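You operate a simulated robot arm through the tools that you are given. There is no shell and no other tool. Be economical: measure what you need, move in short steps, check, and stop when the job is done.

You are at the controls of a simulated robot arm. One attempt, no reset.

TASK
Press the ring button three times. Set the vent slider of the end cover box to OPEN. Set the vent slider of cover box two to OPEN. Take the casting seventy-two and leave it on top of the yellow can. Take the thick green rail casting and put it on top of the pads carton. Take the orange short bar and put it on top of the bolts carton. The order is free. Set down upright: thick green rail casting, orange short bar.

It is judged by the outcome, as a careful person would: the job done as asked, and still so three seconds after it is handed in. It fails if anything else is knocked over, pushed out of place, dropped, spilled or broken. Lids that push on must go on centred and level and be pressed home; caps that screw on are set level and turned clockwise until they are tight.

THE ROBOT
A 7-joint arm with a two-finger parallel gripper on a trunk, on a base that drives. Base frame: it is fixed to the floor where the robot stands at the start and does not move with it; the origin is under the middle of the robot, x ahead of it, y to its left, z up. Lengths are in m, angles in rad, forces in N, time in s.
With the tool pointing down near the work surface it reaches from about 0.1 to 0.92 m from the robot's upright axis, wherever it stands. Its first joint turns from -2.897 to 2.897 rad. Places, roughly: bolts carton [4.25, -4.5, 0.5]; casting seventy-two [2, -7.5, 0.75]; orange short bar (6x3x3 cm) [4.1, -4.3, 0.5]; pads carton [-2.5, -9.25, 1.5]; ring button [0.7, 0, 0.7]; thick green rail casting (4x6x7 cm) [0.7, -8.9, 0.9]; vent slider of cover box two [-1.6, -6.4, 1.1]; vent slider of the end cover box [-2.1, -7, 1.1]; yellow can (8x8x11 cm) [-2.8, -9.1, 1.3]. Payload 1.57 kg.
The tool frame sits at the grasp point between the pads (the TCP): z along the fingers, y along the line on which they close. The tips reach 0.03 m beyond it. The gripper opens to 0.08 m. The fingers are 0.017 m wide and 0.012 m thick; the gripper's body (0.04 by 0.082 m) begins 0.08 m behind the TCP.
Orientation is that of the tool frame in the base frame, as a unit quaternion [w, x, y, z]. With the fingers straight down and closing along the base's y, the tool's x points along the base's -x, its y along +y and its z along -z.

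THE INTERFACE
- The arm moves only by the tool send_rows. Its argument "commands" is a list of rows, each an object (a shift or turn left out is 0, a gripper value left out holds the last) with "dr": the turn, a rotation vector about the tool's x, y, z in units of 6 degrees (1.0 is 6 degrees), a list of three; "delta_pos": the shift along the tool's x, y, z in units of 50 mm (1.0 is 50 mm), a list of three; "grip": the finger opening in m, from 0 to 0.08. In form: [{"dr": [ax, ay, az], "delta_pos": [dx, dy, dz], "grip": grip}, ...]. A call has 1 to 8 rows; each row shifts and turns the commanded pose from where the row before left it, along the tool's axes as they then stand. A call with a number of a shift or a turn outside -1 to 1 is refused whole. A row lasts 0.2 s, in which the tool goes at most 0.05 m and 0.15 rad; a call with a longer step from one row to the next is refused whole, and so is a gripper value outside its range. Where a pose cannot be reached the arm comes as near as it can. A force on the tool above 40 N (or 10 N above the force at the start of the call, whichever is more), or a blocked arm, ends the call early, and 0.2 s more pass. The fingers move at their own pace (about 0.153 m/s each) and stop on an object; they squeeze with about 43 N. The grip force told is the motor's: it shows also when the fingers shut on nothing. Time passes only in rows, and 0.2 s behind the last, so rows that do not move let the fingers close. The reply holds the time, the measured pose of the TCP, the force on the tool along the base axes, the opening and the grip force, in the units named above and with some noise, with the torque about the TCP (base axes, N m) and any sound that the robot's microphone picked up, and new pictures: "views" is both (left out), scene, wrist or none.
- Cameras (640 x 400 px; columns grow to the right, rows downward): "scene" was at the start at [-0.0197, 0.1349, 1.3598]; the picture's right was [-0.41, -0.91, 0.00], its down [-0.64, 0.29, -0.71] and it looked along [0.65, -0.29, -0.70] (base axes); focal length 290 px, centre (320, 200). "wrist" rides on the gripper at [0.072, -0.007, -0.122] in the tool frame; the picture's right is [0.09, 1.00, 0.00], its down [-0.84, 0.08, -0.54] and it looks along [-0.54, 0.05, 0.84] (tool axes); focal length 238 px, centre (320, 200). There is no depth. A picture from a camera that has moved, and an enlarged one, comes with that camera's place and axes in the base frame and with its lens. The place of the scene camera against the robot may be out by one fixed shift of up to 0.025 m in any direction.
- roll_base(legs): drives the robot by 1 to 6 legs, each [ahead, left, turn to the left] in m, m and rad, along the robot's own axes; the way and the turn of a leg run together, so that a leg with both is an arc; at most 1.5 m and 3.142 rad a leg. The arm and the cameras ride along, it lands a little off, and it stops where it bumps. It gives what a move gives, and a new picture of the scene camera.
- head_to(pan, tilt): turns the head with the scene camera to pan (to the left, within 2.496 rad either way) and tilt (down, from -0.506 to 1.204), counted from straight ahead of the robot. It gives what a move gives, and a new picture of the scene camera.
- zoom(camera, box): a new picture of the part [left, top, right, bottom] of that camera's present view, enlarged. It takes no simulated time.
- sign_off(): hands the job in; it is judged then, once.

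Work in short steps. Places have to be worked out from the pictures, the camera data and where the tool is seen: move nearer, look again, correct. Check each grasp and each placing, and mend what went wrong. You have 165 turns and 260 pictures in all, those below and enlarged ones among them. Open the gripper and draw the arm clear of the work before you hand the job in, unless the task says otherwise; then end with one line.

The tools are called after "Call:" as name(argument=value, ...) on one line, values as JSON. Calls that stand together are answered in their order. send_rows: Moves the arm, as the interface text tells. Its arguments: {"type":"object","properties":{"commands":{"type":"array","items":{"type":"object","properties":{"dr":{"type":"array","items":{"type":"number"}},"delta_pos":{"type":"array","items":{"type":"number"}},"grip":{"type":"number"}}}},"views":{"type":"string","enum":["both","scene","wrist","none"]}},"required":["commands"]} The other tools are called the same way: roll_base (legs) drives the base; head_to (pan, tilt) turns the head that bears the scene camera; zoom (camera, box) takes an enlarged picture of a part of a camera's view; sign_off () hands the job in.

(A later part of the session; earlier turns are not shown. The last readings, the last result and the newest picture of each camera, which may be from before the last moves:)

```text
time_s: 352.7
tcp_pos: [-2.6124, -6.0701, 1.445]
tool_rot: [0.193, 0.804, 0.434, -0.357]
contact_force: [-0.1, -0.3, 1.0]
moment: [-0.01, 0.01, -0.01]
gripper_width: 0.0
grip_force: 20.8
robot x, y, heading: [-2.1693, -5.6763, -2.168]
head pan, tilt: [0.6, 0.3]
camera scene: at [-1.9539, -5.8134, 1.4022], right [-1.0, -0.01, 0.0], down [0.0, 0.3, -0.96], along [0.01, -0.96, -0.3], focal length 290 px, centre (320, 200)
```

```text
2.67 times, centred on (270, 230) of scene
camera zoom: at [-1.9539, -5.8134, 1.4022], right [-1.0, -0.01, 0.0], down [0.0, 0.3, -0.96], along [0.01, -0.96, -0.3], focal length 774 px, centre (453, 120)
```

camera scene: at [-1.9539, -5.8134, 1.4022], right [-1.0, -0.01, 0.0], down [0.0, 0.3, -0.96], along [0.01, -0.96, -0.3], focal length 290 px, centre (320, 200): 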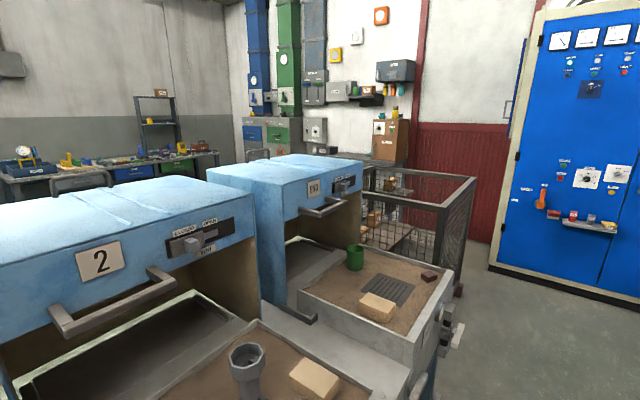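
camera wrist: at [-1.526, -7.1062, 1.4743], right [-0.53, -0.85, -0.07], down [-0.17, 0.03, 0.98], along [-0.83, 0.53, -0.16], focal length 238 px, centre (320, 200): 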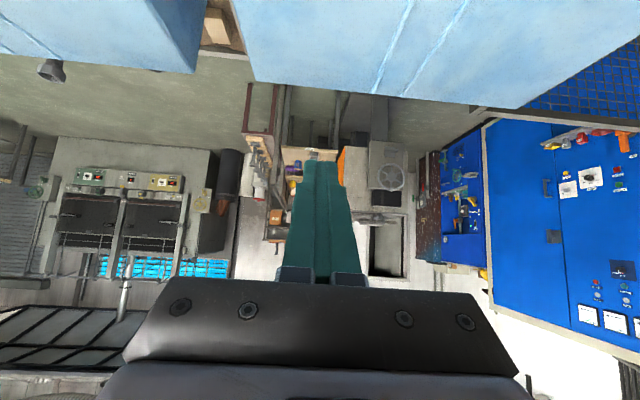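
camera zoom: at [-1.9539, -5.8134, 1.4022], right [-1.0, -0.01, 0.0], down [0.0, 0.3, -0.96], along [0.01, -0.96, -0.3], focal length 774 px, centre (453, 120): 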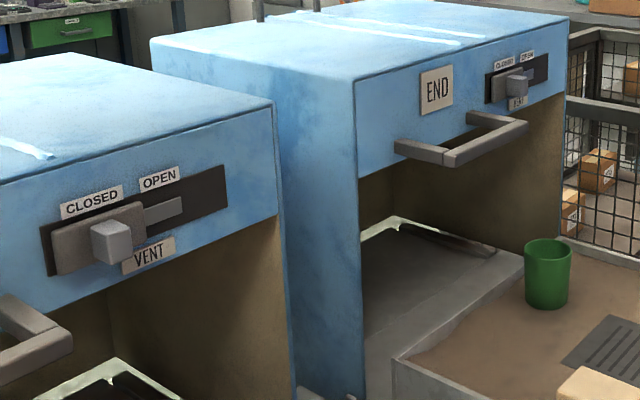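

Both sliders are at CLOSED (left), OPEN is to the right. Knob two ≈ (-1.63,-6.42,1.10), END knob ≈ (-2.04,-6.96,1.10). I position facing box two, keeping clear of the sand tables.

Call:
roll_base(legs=[[0, -0.15, -0.036], [0.22, 0, 0], [0, 0, 1.571]])

Call:
head_to(pan=0.0, tilt=0.4)

Call:
send_rows(commands=[{"grip": 0.07}, {"delta_pos": [0, 0, 0]}], views="wrist")

```text
time_s: 359.2
tcp_pos: [-2.0498, -6.2215, 1.4469]
tool_rot: [0.387, 0.281, 0.869, -0.125]
contact_force: [1.1, -0.5, 0.5]
moment: [-0.02, -0.01, -0.02]
gripper_width: 0.0
grip_force: 20.9
robot x, y, heading: [-2.4196, -5.7689, -0.64]
head pan, tilt: [0.6, 0.3]
camera scene: at [-2.2924, -5.5783, 1.4022], right [-0.04, -1.0, 0.0], down [-0.3, 0.01, -0.96], along [0.95, -0.04, -0.3], focal length 290 px, centre (320, 200)
```

scene: 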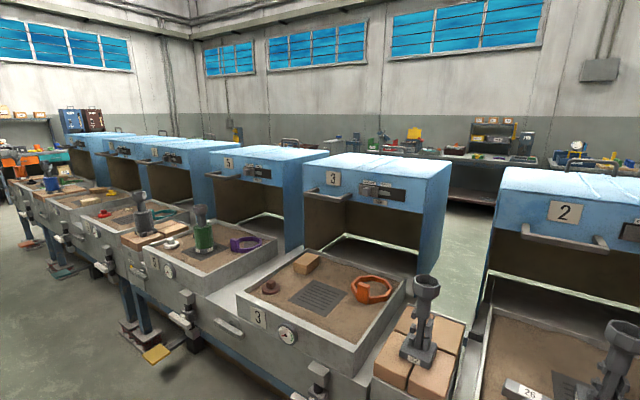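

```text
time_s: 360.2
tcp_pos: [-2.0499, -6.2228, 1.446]
tool_rot: [0.386, 0.282, 0.869, -0.125]
contact_force: [0.6, -0.5, -1.1]
moment: [-0.01, -0.03, 0.0]
gripper_width: 0.0002
grip_force: 21.4
robot x, y, heading: [-2.4228, -5.7648, -0.64]
head pan, tilt: [0.0, 0.4]
camera scene: at [-2.3113, -5.6299, 1.393], right [-0.6, -0.8, 0.0], down [-0.31, 0.23, -0.92], along [0.74, -0.55, -0.39], focal length 290 px, centre (320, 200)
```

scene: 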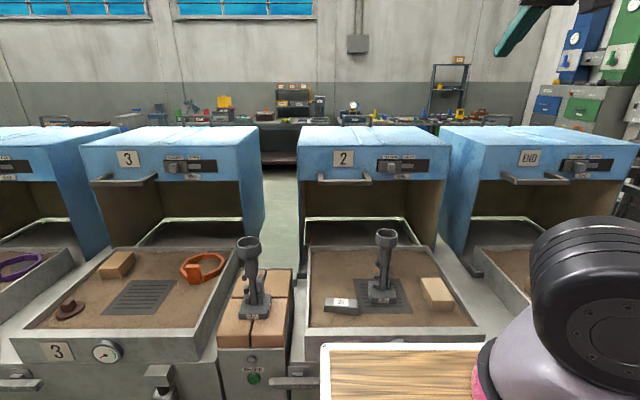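

```text
time_s: 360.8
tcp_pos: [-2.0496, -6.221, 1.4462]
tool_rot: [0.386, 0.283, 0.869, -0.126]
contact_force: [-0.2, -0.9, 0.3]
moment: [0.0, 0.01, -0.01]
gripper_width: 0.07
grip_force: 0.0
robot x, y, heading: [-2.4243, -5.764, -0.642]
head pan, tilt: [0.0, 0.4]
camera wrist: at [-2.1654, -6.1453, 1.4743], right [0.54, 0.84, -0.07], down [0.17, -0.03, 0.98], along [0.83, -0.54, -0.16], focal length 238 px, centre (320, 200)
```

wrist: 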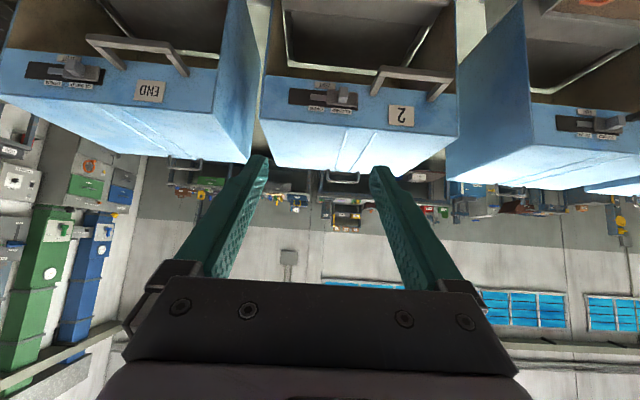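

Call:
zoom(camera="scene", box=[330, 130, 450, 200])

Call:
zoom(camera="wrist", box=[250, 40, 450, 160])

```text
5.33 times, centred on (390, 165) of scene
camera zoom: at [-2.3114, -5.6299, 1.3929], right [-0.6, -0.8, 0.0], down [-0.31, 0.23, -0.92], along [0.74, -0.55, -0.39], focal length 1548 px, centre (-53, 387)
```

zoom: 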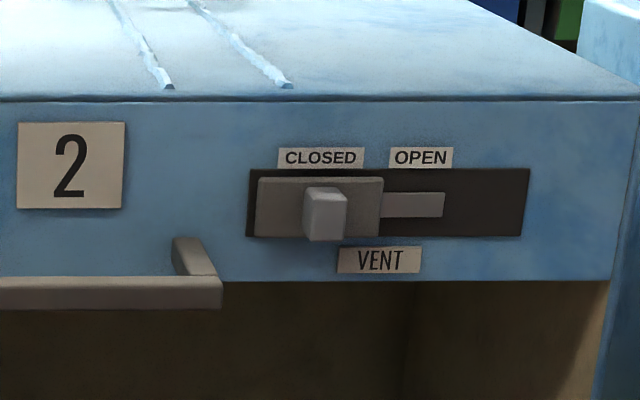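

```text
3.20 times, centred on (350, 100) of wrist
camera zoom: at [-2.1654, -6.1453, 1.4743], right [0.54, 0.84, -0.07], down [0.17, -0.03, 0.98], along [0.83, -0.54, -0.16], focal length 763 px, centre (224, 520)
```

zoom: 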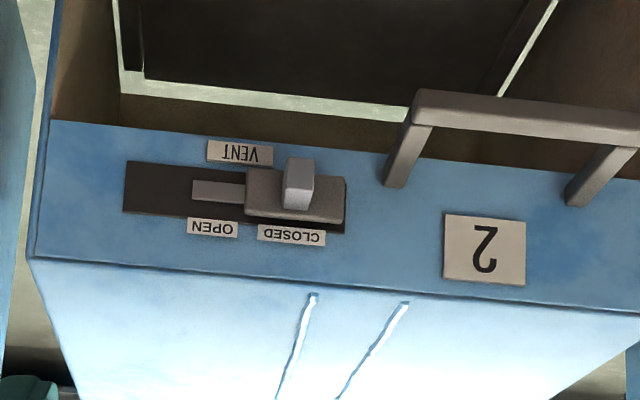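

Knob two is at ≈(-1.70,-6.40,1.12), ~0.96 m ahead. I move along the tool axis toward a standoff ~9 cm in front of it.

Call:
send_rows(commands=[{"delta_pos": [0.06, 0.15, 0.95]}, {"delta_pos": [0.06, 0.15, 0.95]}, {"delta_pos": [0.06, 0.15, 0.95]}, {"delta_pos": [0.06, 0.15, 0.95]}, {"delta_pos": [0.06, 0.15, 0.95]}, {"delta_pos": [0.06, 0.15, 0.95]}, {"delta_pos": [0.06, 0.15, 0.95]}, {"delta_pos": [0, 0, 0]}], views="wrist")

```text
time_s: 362.6
tcp_pos: [-1.83, -6.3158, 1.2064]
tool_rot: [0.386, 0.282, 0.869, -0.126]
contact_force: [0.3, 0.3, 0.4]
moment: [-0.04, 0.01, -0.09]
gripper_width: 0.0702
grip_force: 0.1
robot x, y, heading: [-2.4239, -5.7617, -0.638]
head pan, tilt: [0.0, 0.4]
camera wrist: at [-1.9452, -6.2391, 1.2355], right [0.54, 0.84, -0.07], down [0.17, -0.03, 0.98], along [0.83, -0.54, -0.16], focal length 238 px, centre (320, 200)
```

wrist: 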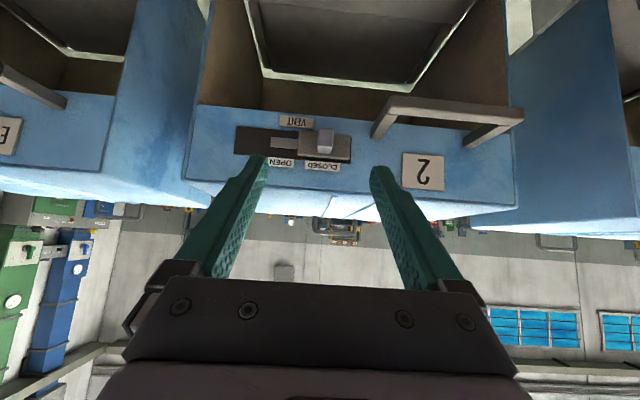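

Two wrist rays put the knob at (-1.628,-6.443,1.077), so it is ~1.04 m ahead; I roll the base 0.1 m closer and lower the tool toward the standoff.

Call:
roll_base(legs=[[0.1, 0, 0]])

Call:
send_rows(commands=[{"delta_pos": [0.5, 0.12, 0.45]}, {"delta_pos": [0.5, 0.12, 0.45]}, {"delta_pos": [0.5, 0.12, 0.45]}, {"delta_pos": [0, 0, 0]}], views="wrist")

```text
time_s: 363.7
tcp_pos: [-1.7667, -6.3559, 1.2061]
tool_rot: [0.387, 0.277, 0.871, -0.123]
contact_force: [-0.2, 0.2, 0.7]
moment: [0.03, -0.02, 0.03]
gripper_width: 0.0699
grip_force: 0.1
robot x, y, heading: [-2.3686, -5.8118, -0.625]
head pan, tilt: [0.0, 0.4]
stopped in leg 1: the robot was blocked; the commanded pose is now the measured one
camera scene: at [-2.256, -5.6755, 1.3929], right [-0.59, -0.81, 0.0], down [-0.32, 0.23, -0.92], along [0.75, -0.54, -0.39], focal length 290 px, centre (320, 200)
```

scene: 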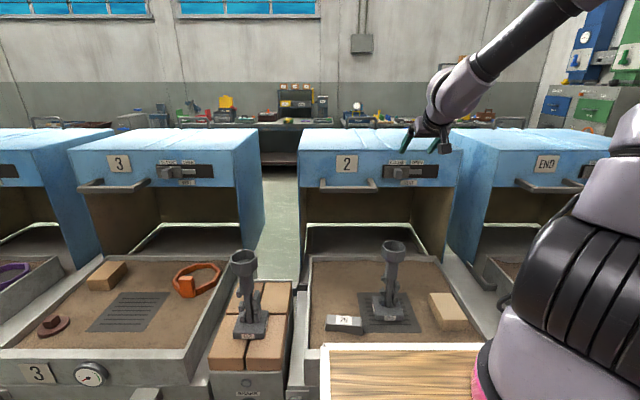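

```text
time_s: 364.7
tcp_pos: [-1.7579, -6.3402, 1.1068]
tool_rot: [0.387, 0.278, 0.871, -0.123]
contact_force: [0.0, -0.6, 0.7]
moment: [0.0, -0.01, -0.01]
gripper_width: 0.0701
grip_force: 0.0
robot x, y, heading: [-2.3695, -5.81, -0.626]
head pan, tilt: [0.0, 0.4]
camera wrist: at [-1.8744, -6.2649, 1.1356], right [0.53, 0.85, -0.07], down [0.17, -0.03, 0.98], along [0.83, -0.53, -0.16], focal length 238 px, centre (320, 200)
```

wrist: 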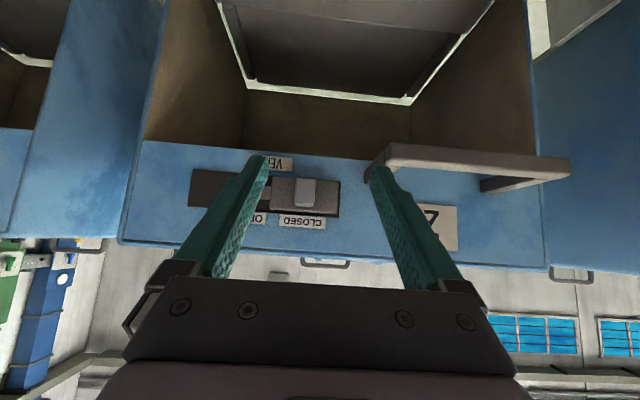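

The base touched the table front; I ease back 2 cm. Knob lies ~16 cm ahead, 1 cm right. I narrow the fingers to 0.05 and advance three quarters of the way.

Call:
roll_base(legs=[[-0.02, 0, 0]])

Call:
send_rows(commands=[{"delta_pos": [-0.42, -0.06, 0.6], "grip": 0.05}, {"delta_pos": [-0.48, -0.06, 0.65]}, {"delta_pos": [-0.48, -0.05, 0.65]}, {"delta_pos": [0, 0, 0]}], views="both")

```text
time_s: 365.5
tcp_pos: [-1.7745, -6.3273, 1.1077]
tool_rot: [0.387, 0.277, 0.871, -0.122]
contact_force: [-0.5, -0.5, -0.4]
moment: [0.04, 0.0, 0.02]
gripper_width: 0.0702
grip_force: 0.0
robot x, y, heading: [-2.3825, -5.8002, -0.629]
head pan, tilt: [0.0, 0.4]
camera scene: at [-2.2724, -5.6637, 1.3929], right [-0.59, -0.81, 0.0], down [-0.32, 0.23, -0.92], along [0.75, -0.54, -0.39], focal length 290 px, centre (320, 200)
```

scene: 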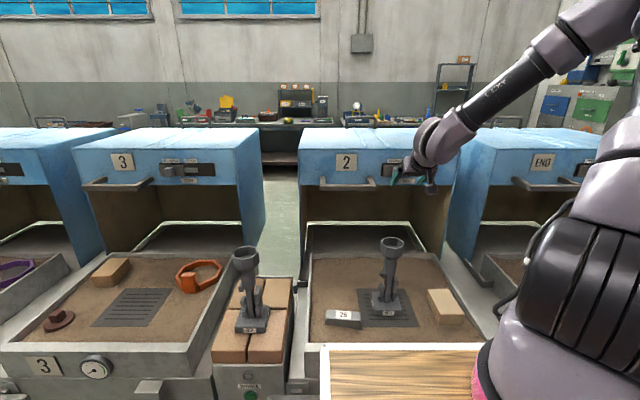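

```text
time_s: 366.5
tcp_pos: [-1.6832, -6.4032, 1.094]
tool_rot: [0.386, 0.278, 0.871, -0.124]
contact_force: [-0.9, 0.0, 0.3]
moment: [0.0, -0.01, 0.0]
gripper_width: 0.05
grip_force: 0.1
robot x, y, heading: [-2.3837, -5.7998, -0.625]
head pan, tilt: [0.0, 0.4]
camera scene: at [-2.2724, -5.6636, 1.3929], right [-0.59, -0.81, 0.0], down [-0.32, 0.23, -0.92], along [0.75, -0.54, -0.39], focal length 290 px, centre (320, 200)
camera wrist: at [-1.7989, -6.3277, 1.1228], right [0.52, 0.85, -0.07], down [0.17, -0.03, 0.98], along [0.83, -0.53, -0.16], focal length 238 px, centre (320, 200)
```

scene: 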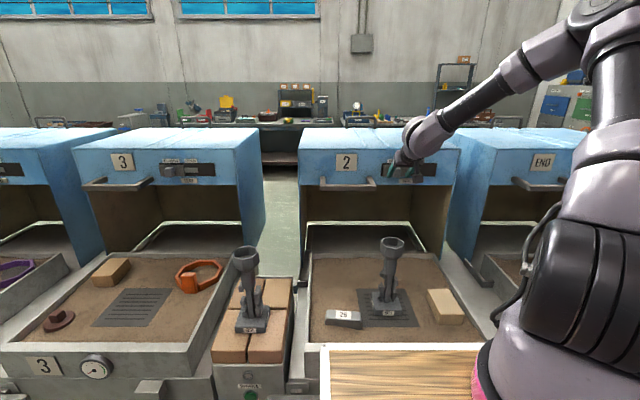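
wrist: 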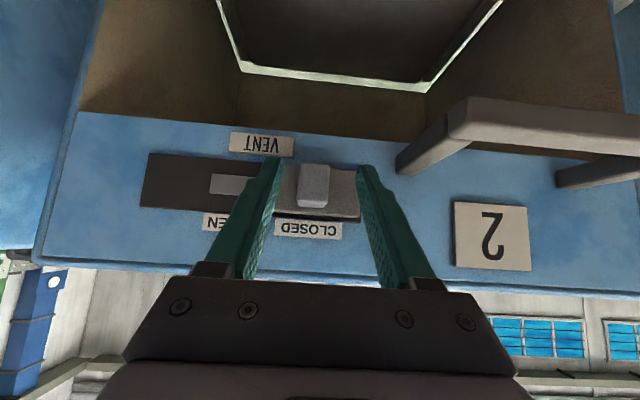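

Well aligned. I advance the last ~5.8 cm and close on the knob.

Call:
send_rows(commands=[{"delta_pos": [-0.39, -0.04, 0.43]}, {"delta_pos": [-0.37, 0, 0.43]}, {"delta_pos": [0, 0, 0]}, {"grip": 0.02}, {"grip": 0.02}, {"delta_pos": [0, 0, 0]}], views="wrist")

```text
time_s: 367.4
tcp_pos: [-1.6431, -6.4423, 1.0926]
tool_rot: [0.384, 0.282, 0.87, -0.126]
contact_force: [-16.9, 5.3, 4.9]
moment: [-0.08, 0.21, -0.45]
gripper_width: 0.0249
grip_force: 3.2
robot x, y, heading: [-2.3844, -5.8038, -0.627]
head pan, tilt: [0.0, 0.4]
stopped in row 4: the force on the tool passed its limit at 57 N (the readings are from after the stop); the commanded pose is now the measured one
camera wrist: at [-1.7594, -6.3654, 1.1223], right [0.53, 0.84, -0.07], down [0.18, -0.03, 0.98], along [0.83, -0.54, -0.17], focal length 238 px, centre (320, 200)
```

wrist: 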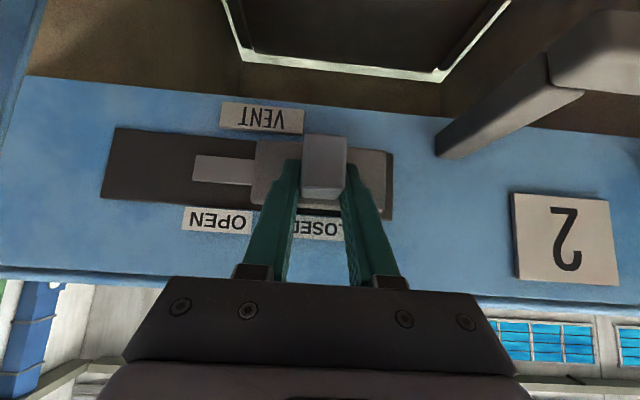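

Gripping the knob (0.025). I slide it right (tool −y) about 6 cm.

Call:
send_rows(commands=[{"grip": 0.015, "delta_pos": [0, 0, 0]}, {"delta_pos": [0, -0.3, 0]}, {"delta_pos": [0, -0.3, 0]}, {"delta_pos": [0, -0.3, 0]}, {"delta_pos": [0, -0.3, 0]}, {"delta_pos": [0, 0, 0]}], views="wrist")

```text
time_s: 368.9
tcp_pos: [-1.6811, -6.4912, 1.0921]
tool_rot: [0.384, 0.283, 0.87, -0.128]
contact_force: [-24.0, 18.6, 9.2]
moment: [0.58, -0.52, 0.83]
gripper_width: 0.0236
grip_force: 34.9
robot x, y, heading: [-2.3853, -5.7991, -0.629]
head pan, tilt: [0.0, 0.4]
camera wrist: at [-1.796, -6.4155, 1.1219], right [0.54, 0.84, -0.07], down [0.18, -0.03, 0.98], along [0.82, -0.54, -0.17], focal length 238 px, centre (320, 200)
```

wrist: 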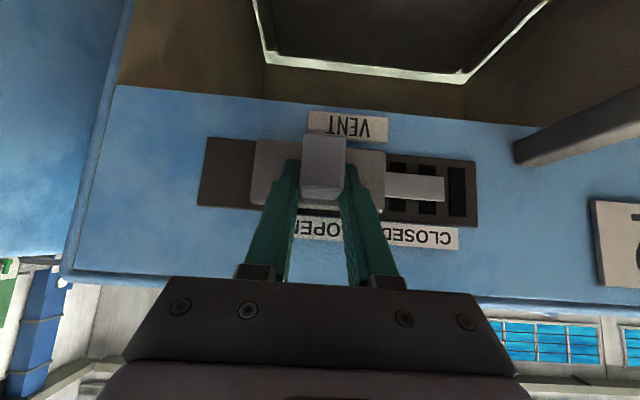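

It moved to about OPEN; there may be more travel. I push on in small steps to find the stop.

Call:
send_rows(commands=[{"delta_pos": [0, -0.2, 0]}, {"delta_pos": [0, -0.2, 0]}, {"delta_pos": [0, -0.2, 0]}, {"delta_pos": [0, 0, 0]}], views="wrist")

```text
time_s: 369.4
tcp_pos: [-1.6817, -6.4945, 1.0946]
tool_rot: [0.386, 0.276, 0.872, -0.119]
contact_force: [-4.3, 9.3, 5.8]
moment: [-0.48, 0.67, -1.14]
gripper_width: 0.0238
grip_force: 35.7
robot x, y, heading: [-2.3787, -5.8032, -0.626]
head pan, tilt: [0.0, 0.4]
stopped in row 2: the force on the tool passed its limit at 48 N (the readings are from after the stop); the commanded pose is now the measured one
camera wrist: at [-1.7987, -6.4192, 1.1221], right [0.52, 0.85, -0.06], down [0.18, -0.04, 0.98], along [0.83, -0.53, -0.17], focal length 238 px, centre (320, 200)
```

wrist: 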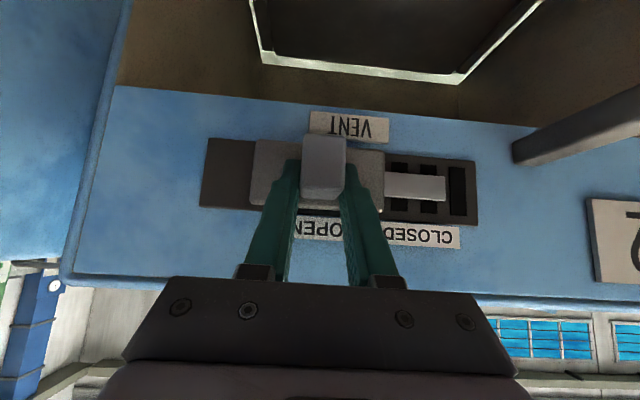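

Stop reached: slider two is fully OPEN. I release and retreat.

Call:
send_rows(commands=[{"grip": 0.055}, {"delta_pos": [0, 0, 0]}, {"delta_pos": [0.4, 0, -0.44]}, {"delta_pos": [0.6, 0, -0.66]}, {"delta_pos": [0.6, 0, -0.66]}, {"delta_pos": [0, 0, 0]}], views="wrist")

```text
time_s: 370.8
tcp_pos: [-1.7817, -6.4245, 1.0939]
tool_rot: [0.386, 0.277, 0.872, -0.12]
contact_force: [1.0, 0.9, -0.5]
moment: [-0.03, 0.01, 0.0]
gripper_width: 0.0552
grip_force: 0.0
robot x, y, heading: [-2.3826, -5.7977, -0.626]
head pan, tilt: [0.0, 0.4]
camera wrist: at [-1.8988, -6.3497, 1.1223], right [0.52, 0.85, -0.06], down [0.18, -0.03, 0.98], along [0.83, -0.53, -0.17], focal length 238 px, centre (320, 200)
```

wrist: 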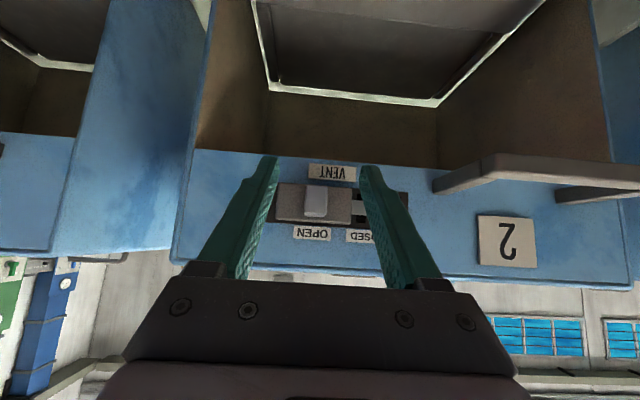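

Slider two is OPEN. I raise the tool, back a little, and strafe right 0.7 m to the END box.

Call:
send_rows(commands=[{"delta_pos": [-0.3, 0, -0.9]}, {"delta_pos": [-0.3, 0, -0.9]}, {"delta_pos": [-0.3, 0, -0.9]}, {"delta_pos": [-0.3, 0, -0.9]}, {"grip": 0.05}], views="none")

Call:
roll_base(legs=[[-0.08, 0, 0], [0, -0.7, 0]])

Call:
send_rows(commands=[{"delta_pos": [0, 0, 0]}], views="wrist")

```text
time_s: 372.0
tcp_pos: [-1.8554, -6.3726, 1.2593]
tool_rot: [0.386, 0.278, 0.871, -0.12]
contact_force: [-0.7, -0.3, 0.2]
moment: [-0.03, 0.02, 0.02]
gripper_width: 0.0499
grip_force: 0.1
robot x, y, heading: [-2.3797, -5.8008, -0.631]
head pan, tilt: [0.0, 0.4]
```

```text
time_s: 376.5
tcp_pos: [-2.331, -6.8894, 1.2609]
tool_rot: [0.385, 0.281, 0.871, -0.122]
contact_force: [0.2, 0.0, -0.4]
moment: [0.02, -0.01, -0.01]
gripper_width: 0.0501
grip_force: 0.0
robot x, y, heading: [-2.8583, -6.3151, -0.634]
head pan, tilt: [0.0, 0.4]
camera scene: at [-2.7432, -6.178, 1.3929], right [-0.59, -0.81, 0.0], down [-0.31, 0.23, -0.92], along [0.74, -0.55, -0.39], focal length 290 px, centre (320, 200)
```

scene: 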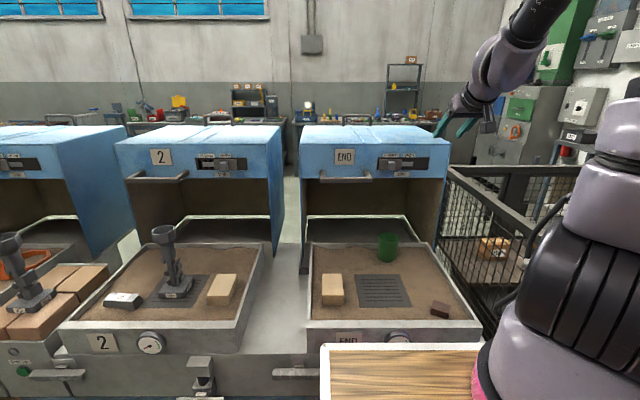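

```text
time_s: 376.9
tcp_pos: [-2.3304, -6.891, 1.2602]
tool_rot: [0.384, 0.281, 0.871, -0.121]
contact_force: [0.0, 0.6, 0.1]
moment: [-0.04, -0.01, 0.01]
gripper_width: 0.05
grip_force: 0.1
robot x, y, heading: [-2.8536, -6.3151, -0.636]
head pan, tilt: [0.0, 0.4]
camera wrist: at [-2.4468, -6.8146, 1.2891], right [0.53, 0.85, -0.06], down [0.18, -0.04, 0.98], along [0.83, -0.53, -0.17], focal length 238 px, centre (320, 200)
```

wrist: 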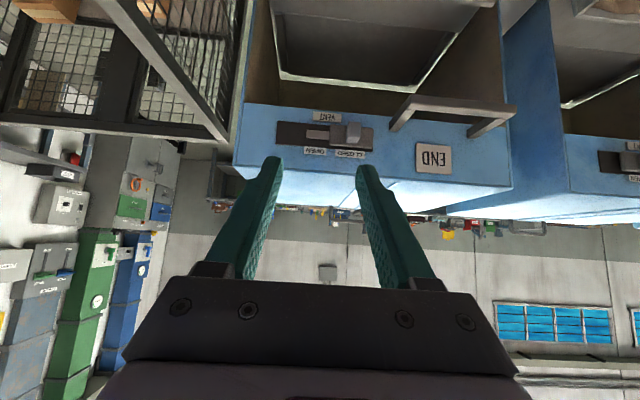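

END knob ≈ (-2.06,-7.00,1.08). I roll 6 cm ahead and bring the tool to a standoff.

Call:
roll_base(legs=[[0.06, 0, 0]])

Call:
send_rows(commands=[{"delta_pos": [0.13, 0.29, 0.845]}, {"delta_pos": [0.13, 0.29, 0.845]}, {"delta_pos": [0.13, 0.29, 0.845]}, {"delta_pos": [0.13, 0.29, 0.845]}, {"delta_pos": [0.13, 0.29, 0.845]}, {"delta_pos": [0, 0, 0]}], views="wrist")

```text
time_s: 377.8
tcp_pos: [-2.2833, -6.9256, 1.2605]
tool_rot: [0.385, 0.28, 0.871, -0.121]
contact_force: [-0.1, 0.6, 0.6]
moment: [-0.03, -0.02, -0.01]
gripper_width: 0.0499
grip_force: 0.1
robot x, y, heading: [-2.8081, -6.3499, -0.632]
head pan, tilt: [0.0, 0.4]
camera scene: at [-2.6953, -6.2132, 1.3929], right [-0.59, -0.81, 0.0], down [-0.31, 0.23, -0.92], along [0.74, -0.55, -0.39], focal length 290 px, centre (320, 200)
```

scene: 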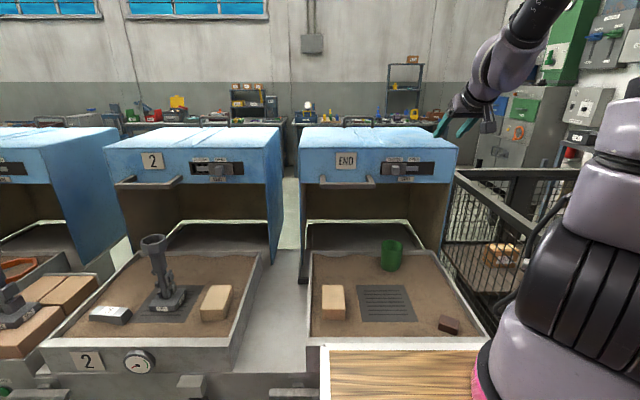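

```text
time_s: 379.2
tcp_pos: [-2.1318, -6.9432, 1.0929]
tool_rot: [0.385, 0.281, 0.871, -0.122]
contact_force: [-0.6, 0.3, -0.2]
moment: [-0.01, -0.01, 0.0]
gripper_width: 0.05
grip_force: 0.0
robot x, y, heading: [-2.8112, -6.352, -0.638]
head pan, tilt: [0.0, 0.4]
camera wrist: at [-2.247, -6.8671, 1.1224], right [0.53, 0.85, -0.06], down [0.18, -0.04, 0.98], along [0.83, -0.53, -0.17], focal length 238 px, centre (320, 200)
```

wrist: 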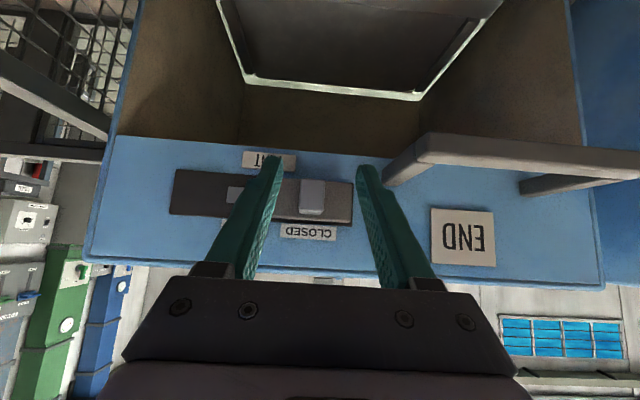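

Aligned with the END knob (~11 cm ahead). I advance 9.8 cm and close.

Call:
send_rows(commands=[{"delta_pos": [-0.437, 0, 0.485]}, {"delta_pos": [-0.437, 0, 0.485]}, {"delta_pos": [-0.43, 0, 0.485]}, {"delta_pos": [0, 0, 0]}, {"grip": 0.015}, {"grip": 0.015}, {"delta_pos": [0, 0, 0]}], views="wrist")

```text
time_s: 380.8
tcp_pos: [-2.0531, -7.0028, 1.0931]
tool_rot: [0.384, 0.282, 0.871, -0.122]
contact_force: [-0.9, -10.4, 0.2]
moment: [-0.46, 0.26, -0.76]
gripper_width: 0.0234
grip_force: 36.0
robot x, y, heading: [-2.8066, -6.3491, -0.636]
head pan, tilt: [0.0, 0.4]
camera wrist: at [-2.1694, -6.9257, 1.1227], right [0.53, 0.84, -0.06], down [0.18, -0.04, 0.98], along [0.83, -0.53, -0.17], focal length 238 px, centre (320, 200)
```

wrist: 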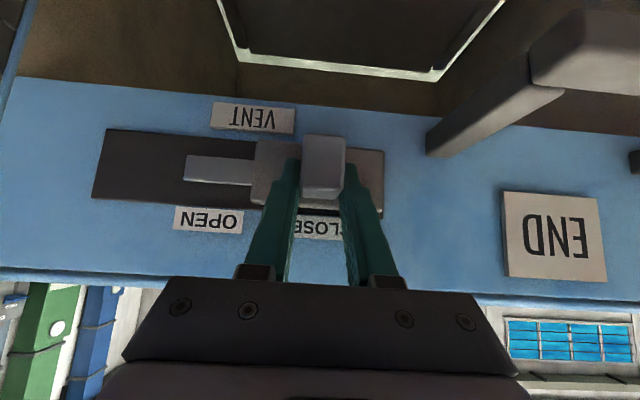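

Knob gripped. I slide right ~6 cm, then further until the stop.

Call:
send_rows(commands=[{"delta_pos": [0, -0.3, 0]}, {"delta_pos": [0, -0.3, 0]}, {"delta_pos": [0, -0.3, 0]}, {"delta_pos": [0, -0.3, 0]}, {"delta_pos": [0, -0.15, 0]}, {"delta_pos": [0, -0.15, 0]}, {"delta_pos": [0, 0, 0]}], views="wrist")

```text
time_s: 382.4
tcp_pos: [-2.0955, -7.0595, 1.0939]
tool_rot: [0.386, 0.28, 0.871, -0.121]
contact_force: [-11.3, 19.5, 2.4]
moment: [-0.32, 0.45, -0.63]
gripper_width: 0.0238
grip_force: 35.7
robot x, y, heading: [-2.8054, -6.3507, -0.632]
head pan, tilt: [0.0, 0.4]
camera wrist: at [-2.2115, -6.9836, 1.1228], right [0.53, 0.85, -0.06], down [0.18, -0.04, 0.98], along [0.83, -0.53, -0.17], focal length 238 px, centre (320, 200)
```

wrist: 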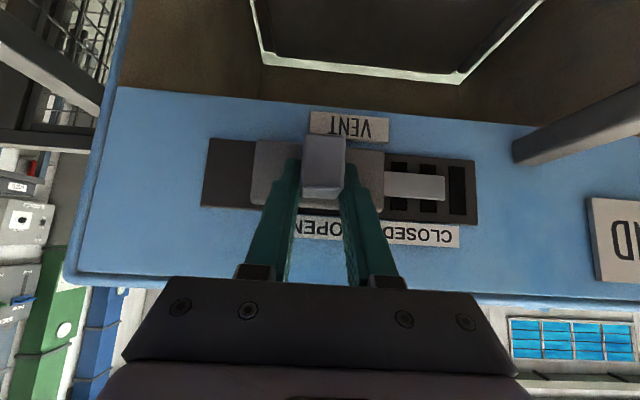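

Same end position as box two: OPEN. I release, retreat and raise.

Call:
send_rows(commands=[{"grip": 0.055}, {"delta_pos": [0, 0, 0]}, {"delta_pos": [0.4, 0, -0.44]}, {"delta_pos": [0.6, 0, -0.66]}, {"delta_pos": [0.6, 0, -0.66]}, {"delta_pos": [-0.2, 0, -0.9]}, {"delta_pos": [-0.3, 0, -0.9]}, {"delta_pos": [-0.3, 0, -0.9]}], views="wrist")

```text
time_s: 384.2
tcp_pos: [-2.253, -6.951, 1.2145]
tool_rot: [0.385, 0.281, 0.871, -0.121]
contact_force: [-0.1, -1.0, -0.5]
moment: [0.02, -0.04, 0.02]
gripper_width: 0.0547
grip_force: 0.1
robot x, y, heading: [-2.8091, -6.3498, -0.631]
head pan, tilt: [0.0, 0.4]
camera wrist: at [-2.3681, -6.8747, 1.2441], right [0.53, 0.85, -0.06], down [0.18, -0.04, 0.98], along [0.83, -0.53, -0.17], focal length 238 px, centre (320, 200)
```

wrist: 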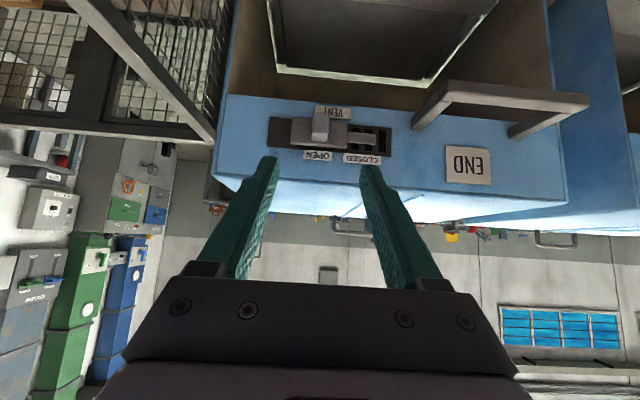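

Both vents are OPEN. I pull the arm in and drive back round the row (same way I came).

Call:
send_rows(commands=[{"delta_pos": [0, 0, -0.95]}, {"delta_pos": [0, 0, -0.95]}, {"delta_pos": [0, 0, -0.95]}, {"delta_pos": [0, 0, -0.95]}, {"delta_pos": [0, 0, 0]}], views="none")

Call:
roll_base(legs=[[-0.12, 0, 0], [0, 0, 1.569], [1.45, 0, 0], [1.45, 0, 0], [1.45, 0, 0]])

```text
time_s: 385.4
tcp_pos: [-2.3676, -6.8685, 1.3446]
tool_rot: [0.385, 0.281, 0.871, -0.122]
contact_force: [0.0, 0.2, 0.1]
moment: [0.05, 0.01, 0.01]
gripper_width: 0.055
grip_force: 0.2
robot x, y, heading: [-2.8055, -6.347, -0.63]
head pan, tilt: [0.0, 0.4]
```

```text
time_s: 410.9
tcp_pos: [0.0947, -2.2648, 1.3442]
tool_rot: [0.356, -0.428, 0.809, 0.191]
contact_force: [0.1, 0.7, -0.3]
moment: [-0.01, 0.02, 0.03]
gripper_width: 0.055
grip_force: 0.1
robot x, y, heading: [-0.4126, -2.721, 0.965]
head pan, tilt: [0.0, 0.4]
camera scene: at [-0.5678, -2.6372, 1.3929], right [0.82, -0.57, 0.0], down [-0.22, -0.32, -0.92], along [0.53, 0.76, -0.39], focal length 290 px, centre (320, 200)
```

scene: 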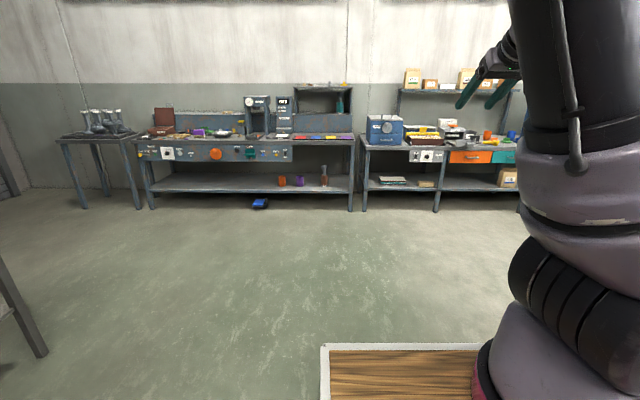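

I continue: to w≈0.55, across to u≈3.85, and turn down the main aisle.

Call:
roll_base(legs=[[1.4, 0, 0], [0.47, 0, 0], [0, 0, -1.599], [1.35, 0, 0], [1.25, 0, 0], [0, 0, -1.571]])

Call:
head_to(pan=0.0, tilt=0.3)

```text
time_s: 440.1
tcp_pos: [2.2501, -3.1695, 1.3442]
tool_rot: [0.193, 0.807, 0.432, -0.355]
contact_force: [0.0, -0.8, -0.3]
moment: [-0.02, 0.0, -0.01]
gripper_width: 0.0548
grip_force: 0.0
robot x, y, heading: [2.7521, -2.7061, -2.165]
head pan, tilt: [0.0, 0.4]
camera scene: at [2.9199, -2.8313, 1.3929], right [-0.83, 0.56, 0.0], down [0.22, 0.32, -0.92], along [-0.52, -0.76, -0.39], focal length 290 px, centre (320, 200)
```

scene: 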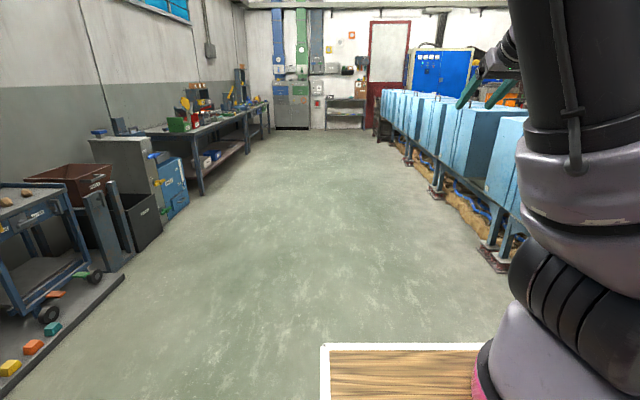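

```text
time_s: 440.8
tcp_pos: [2.2495, -3.169, 1.3439]
tool_rot: [0.193, 0.807, 0.432, -0.355]
contact_force: [0.5, 0.1, -0.3]
moment: [0.0, 0.01, 0.02]
gripper_width: 0.0546
grip_force: 0.1
robot x, y, heading: [2.7507, -2.707, -2.166]
head pan, tilt: [0.0, 0.3]
camera scene: at [2.9195, -2.832, 1.4022], right [-0.83, 0.56, 0.0], down [0.17, 0.25, -0.96], along [-0.54, -0.79, -0.3], focal length 290 px, centre (320, 200)
```

scene: 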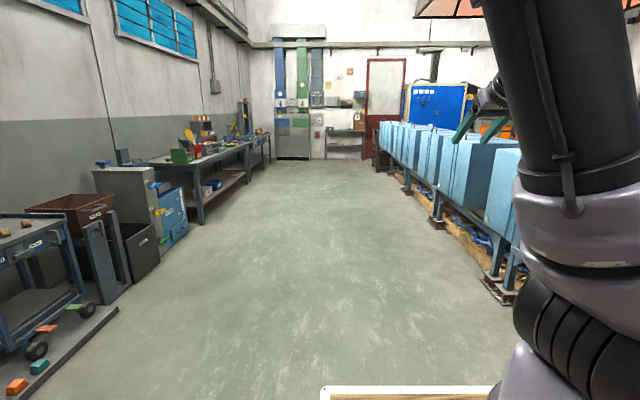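

Aisle clear. I drive 6.1 m along it toward the rail castings' bench.

Call:
roll_base(legs=[[0, 0, -0.03], [1.4, 0.2, 0], [1.4, 0.2, 0], [1.45, 0, 0], [1.45, 0, 0], [0.4, 0, 0]])

Call:
roll_base(legs=[[0, 0, 1.56]])

Call:
head_to(pan=0.0, tilt=0.5)

```text
time_s: 470.4
tcp_pos: [-0.884, -8.3919, 1.3444]
tool_rot: [0.19, 0.809, 0.428, -0.356]
contact_force: [0.3, -0.2, 0.0]
moment: [-0.01, 0.06, -0.02]
gripper_width: 0.0551
grip_force: 0.1
robot x, y, heading: [-0.3776, -7.9402, -2.18]
head pan, tilt: [0.0, 0.3]
camera scene: at [-0.211, -8.061, 1.4022], right [-0.82, 0.57, 0.0], down [0.17, 0.24, -0.96], along [-0.54, -0.78, -0.3], focal length 290 px, centre (320, 200)
```

scene: 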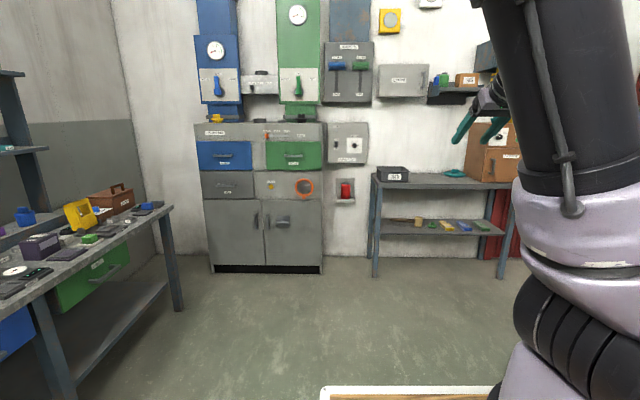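

```text
time_s: 474.6
tcp_pos: [0.0683, -8.4532, 1.3446]
tool_rot: [0.385, 0.278, 0.872, -0.12]
contact_force: [-0.2, -0.1, -0.7]
moment: [-0.03, -0.02, 0.01]
gripper_width: 0.0549
grip_force: 0.0
robot x, y, heading: [-0.3734, -7.9365, -0.626]
head pan, tilt: [0.0, 0.3]
camera scene: at [-0.2646, -7.8002, 1.4022], right [-0.59, -0.81, 0.0], down [-0.24, 0.17, -0.96], along [0.77, -0.56, -0.3], focal length 290 px, centre (320, 200)
```

scene: 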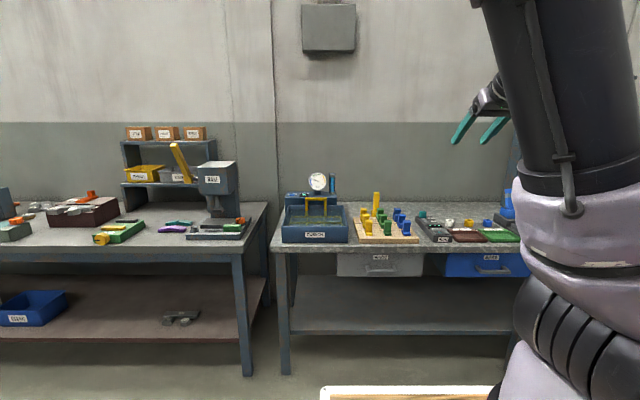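

```text
time_s: 475.4
tcp_pos: [0.0677, -8.453, 1.3441]
tool_rot: [0.385, 0.277, 0.872, -0.12]
contact_force: [-0.5, 0.4, -0.2]
moment: [0.02, -0.03, -0.02]
gripper_width: 0.0551
grip_force: 0.0
robot x, y, heading: [-0.3763, -7.9371, -0.624]
head pan, tilt: [0.0, 0.499]
camera scene: at [-0.2666, -7.7989, 1.3839], right [-0.59, -0.81, 0.0], down [-0.39, 0.28, -0.88], along [0.71, -0.52, -0.48], focal length 290 px, centre (320, 200)
```

scene: 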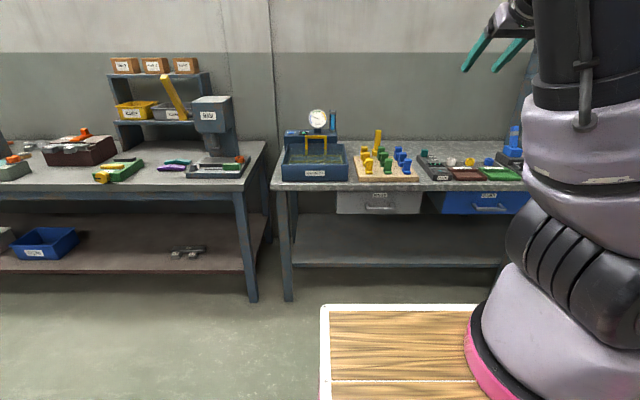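

I drive up to the bench in front of the board of rail castings.

Call:
roll_base(legs=[[0, -0.1, 0], [0.65, 0, 0]])

Call:
send_rows(commands=[{"grip": 0.08, "delta_pos": [0, 0, 0]}], views="wrist")

Call:
zoom(camera="scene", box=[330, 130, 460, 250])

```text
time_s: 479.8
tcp_pos: [0.543, -8.9268, 1.3439]
tool_rot: [0.385, 0.28, 0.871, -0.12]
contact_force: [-0.1, 0.2, -0.5]
moment: [0.0, 0.03, 0.0]
gripper_width: 0.0549
grip_force: 0.0
robot x, y, heading: [0.1029, -8.408, -0.631]
head pan, tilt: [0.0, 0.499]
camera scene: at [0.2108, -8.271, 1.3838], right [-0.59, -0.81, 0.0], down [-0.39, 0.28, -0.88], along [0.71, -0.52, -0.48], focal length 290 px, centre (320, 200)
```

scene: 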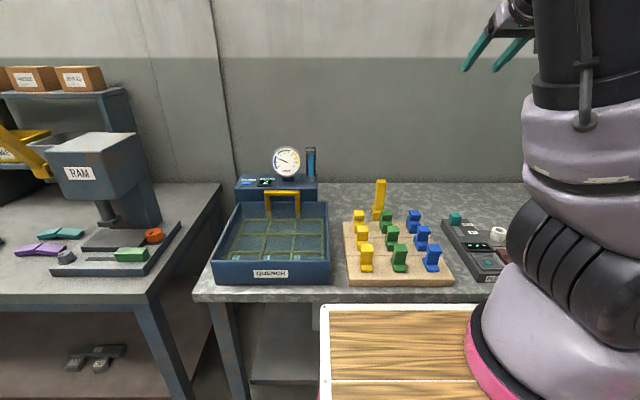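

```text
time_s: 480.2
tcp_pos: [0.5422, -8.9254, 1.3438]
tool_rot: [0.385, 0.279, 0.871, -0.121]
contact_force: [0.1, 1.2, -0.4]
moment: [-0.02, -0.02, 0.0]
gripper_width: 0.08
grip_force: 0.0
robot x, y, heading: [0.102, -8.4102, -0.628]
head pan, tilt: [0.0, 0.499]
camera wrist: at [0.426, -8.8508, 1.3733], right [0.53, 0.85, -0.06], down [0.18, -0.04, 0.98], along [0.83, -0.53, -0.17], focal length 238 px, centre (320, 200)
```

wrist: 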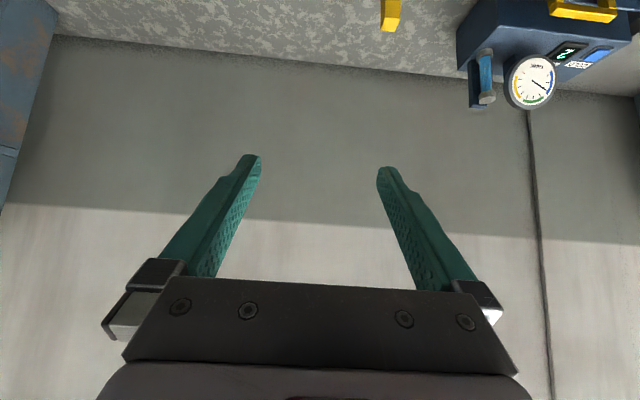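

```text
3.33 times, centred on (395, 190) of scene
camera zoom: at [0.2108, -8.2709, 1.3838], right [-0.59, -0.81, 0.0], down [-0.39, 0.28, -0.88], along [0.71, -0.52, -0.48], focal length 968 px, centre (70, 233)
```

zoom: 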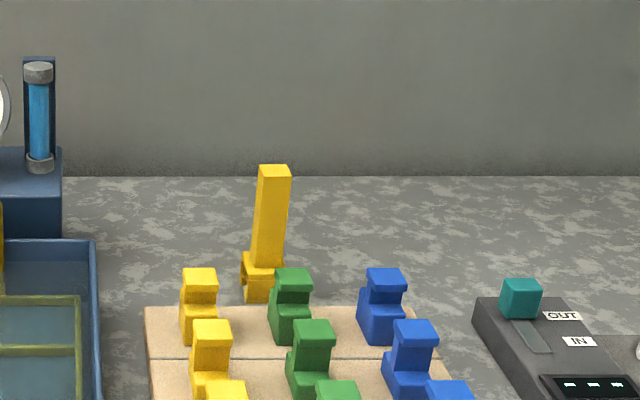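

I turn the tool back to vertical to view the castings from above.

Call:
send_rows(commands=[{"dr": [0, 1, 0]}, {"dr": [0, 1, 0]}, {"dr": [0, 1, 0]}, {"dr": [0, 1, 0]}, {"dr": [0, 1, 0]}, {"dr": [0, 1, 0]}, {"dr": [0, 1, 0]}, {"dr": [0, 1, 0]}], views="wrist")

Call:
zoom(camera="scene", box=[330, 190, 460, 290])

```text
time_s: 482.0
tcp_pos: [0.5423, -8.926, 1.3439]
tool_rot: [-0.003, 0.305, 0.952, 0.002]
contact_force: [-0.3, -0.1, 0.0]
moment: [-0.04, 0.0, 0.01]
gripper_width: 0.08
grip_force: 0.0
robot x, y, heading: [0.0998, -8.4077, -0.632]
head pan, tilt: [0.0, 0.499]
camera wrist: at [0.481, -8.8901, 1.467], right [0.5, 0.86, 0.0], down [0.73, -0.43, 0.54], along [0.46, -0.27, -0.84], focal length 238 px, centre (320, 200)
```

wrist: 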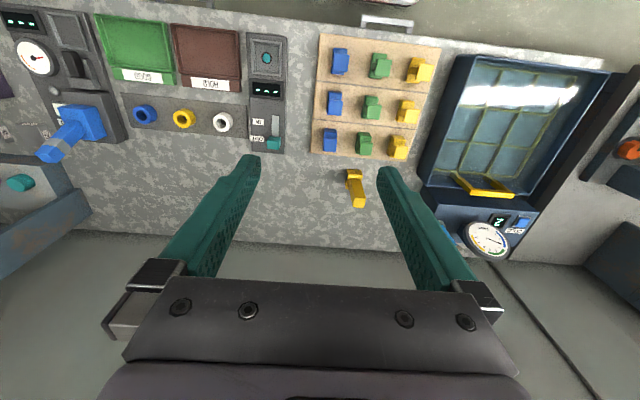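

```text
4.00 times, centred on (395, 240) of scene
camera zoom: at [0.2106, -8.2706, 1.3838], right [-0.59, -0.81, 0.0], down [-0.39, 0.28, -0.88], along [0.71, -0.52, -0.48], focal length 1161 px, centre (20, 40)
```

zoom: 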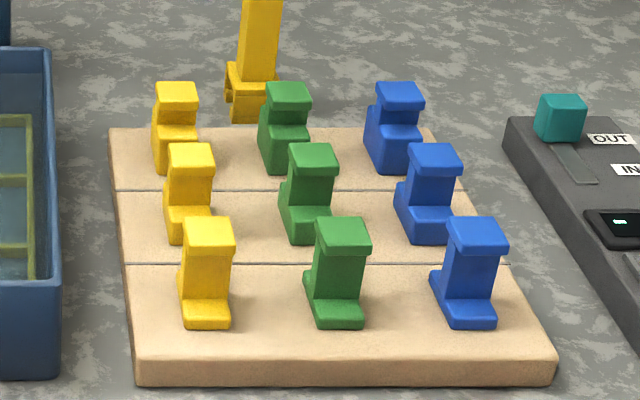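

Call:
zoom(camera="wrist", box=[310, 30, 450, 170])

Call:
zoom(camera="scene", box=[380, 205, 415, 275])

```text
2.86 times, centred on (380, 100) of wrist
camera zoom: at [0.481, -8.8901, 1.467], right [0.5, 0.86, 0.0], down [0.73, -0.43, 0.54], along [0.46, -0.27, -0.84], focal length 681 px, centre (149, 486)
```

zoom: 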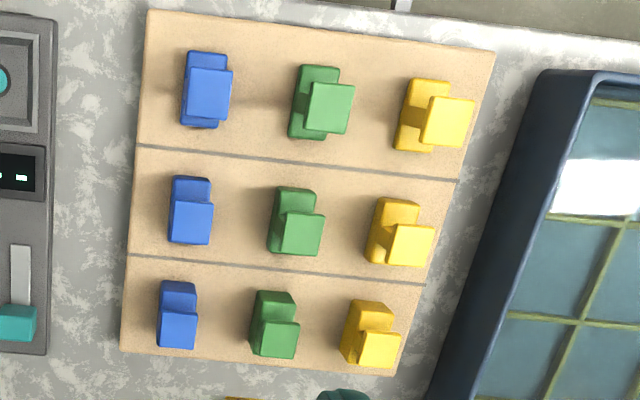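

```text
5.71 times, centred on (398, 240) of scene
camera zoom: at [0.2106, -8.2706, 1.3838], right [-0.59, -0.81, 0.0], down [-0.39, 0.28, -0.88], along [0.71, -0.52, -0.48], focal length 1659 px, centre (-123, -29)
```

zoom: 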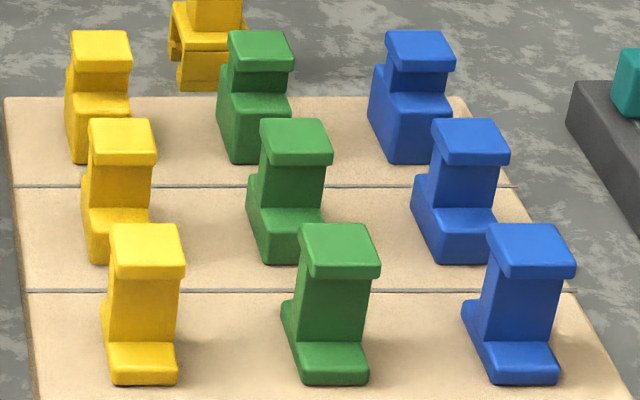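

Row foot thickness increases to the back: thick green is the back-row green one, head at ≈(0.693,-8.897), top z≈0.926. I move over it and pitch the gripper 30° (needed for the high carton, and still clearing the front castings).

Call:
send_rows(commands=[{"delta_pos": [-0.7, 0.75, 0], "grip": 0.064}, {"delta_pos": [-0.7, 0.75, 0]}, {"delta_pos": [-0.7, 0.74, 0]}, {"dr": [0, -1, 0]}, {"dr": [0, -1, 0]}, {"dr": [0, -1, 0]}, {"dr": [0, -1, 0]}, {"dr": [0, -1, 0]}], views="none")

Call:
send_rows(commands=[{"delta_pos": [0.5, 0, 0.83]}, {"delta_pos": [0.5, 0, 0.83]}, {"delta_pos": [0.5, 0, 0.83]}, {"delta_pos": [0.5, 0, 0.83]}, {"delta_pos": [0.5, 0, 0.83]}, {"delta_pos": [0.5, 0, 0.83]}, {"delta_pos": [0, 0, 0]}], views="wrist")

```text
refused: row 1 steps farther than a row can; nothing moved
```

```text
time_s: 483.6
tcp_pos: [0.4206, -8.8389, 1.0936]
tool_rot: [-0.002, 0.305, 0.952, 0.004]
contact_force: [-0.6, -0.1, -0.3]
moment: [-0.01, 0.01, 0.01]
gripper_width: 0.08
grip_force: 0.1
robot x, y, heading: [0.0992, -8.411, -0.629]
head pan, tilt: [0.0, 0.499]
camera wrist: at [0.3579, -8.8019, 1.2169], right [0.5, 0.86, 0.01], down [0.73, -0.43, 0.54], along [0.47, -0.27, -0.84], focal length 238 px, centre (320, 200)
```

wrist: 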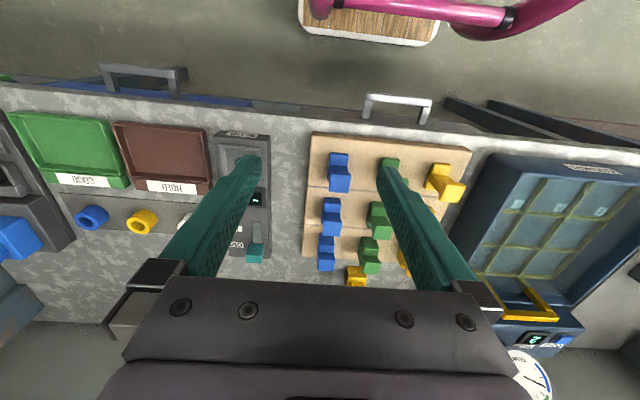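

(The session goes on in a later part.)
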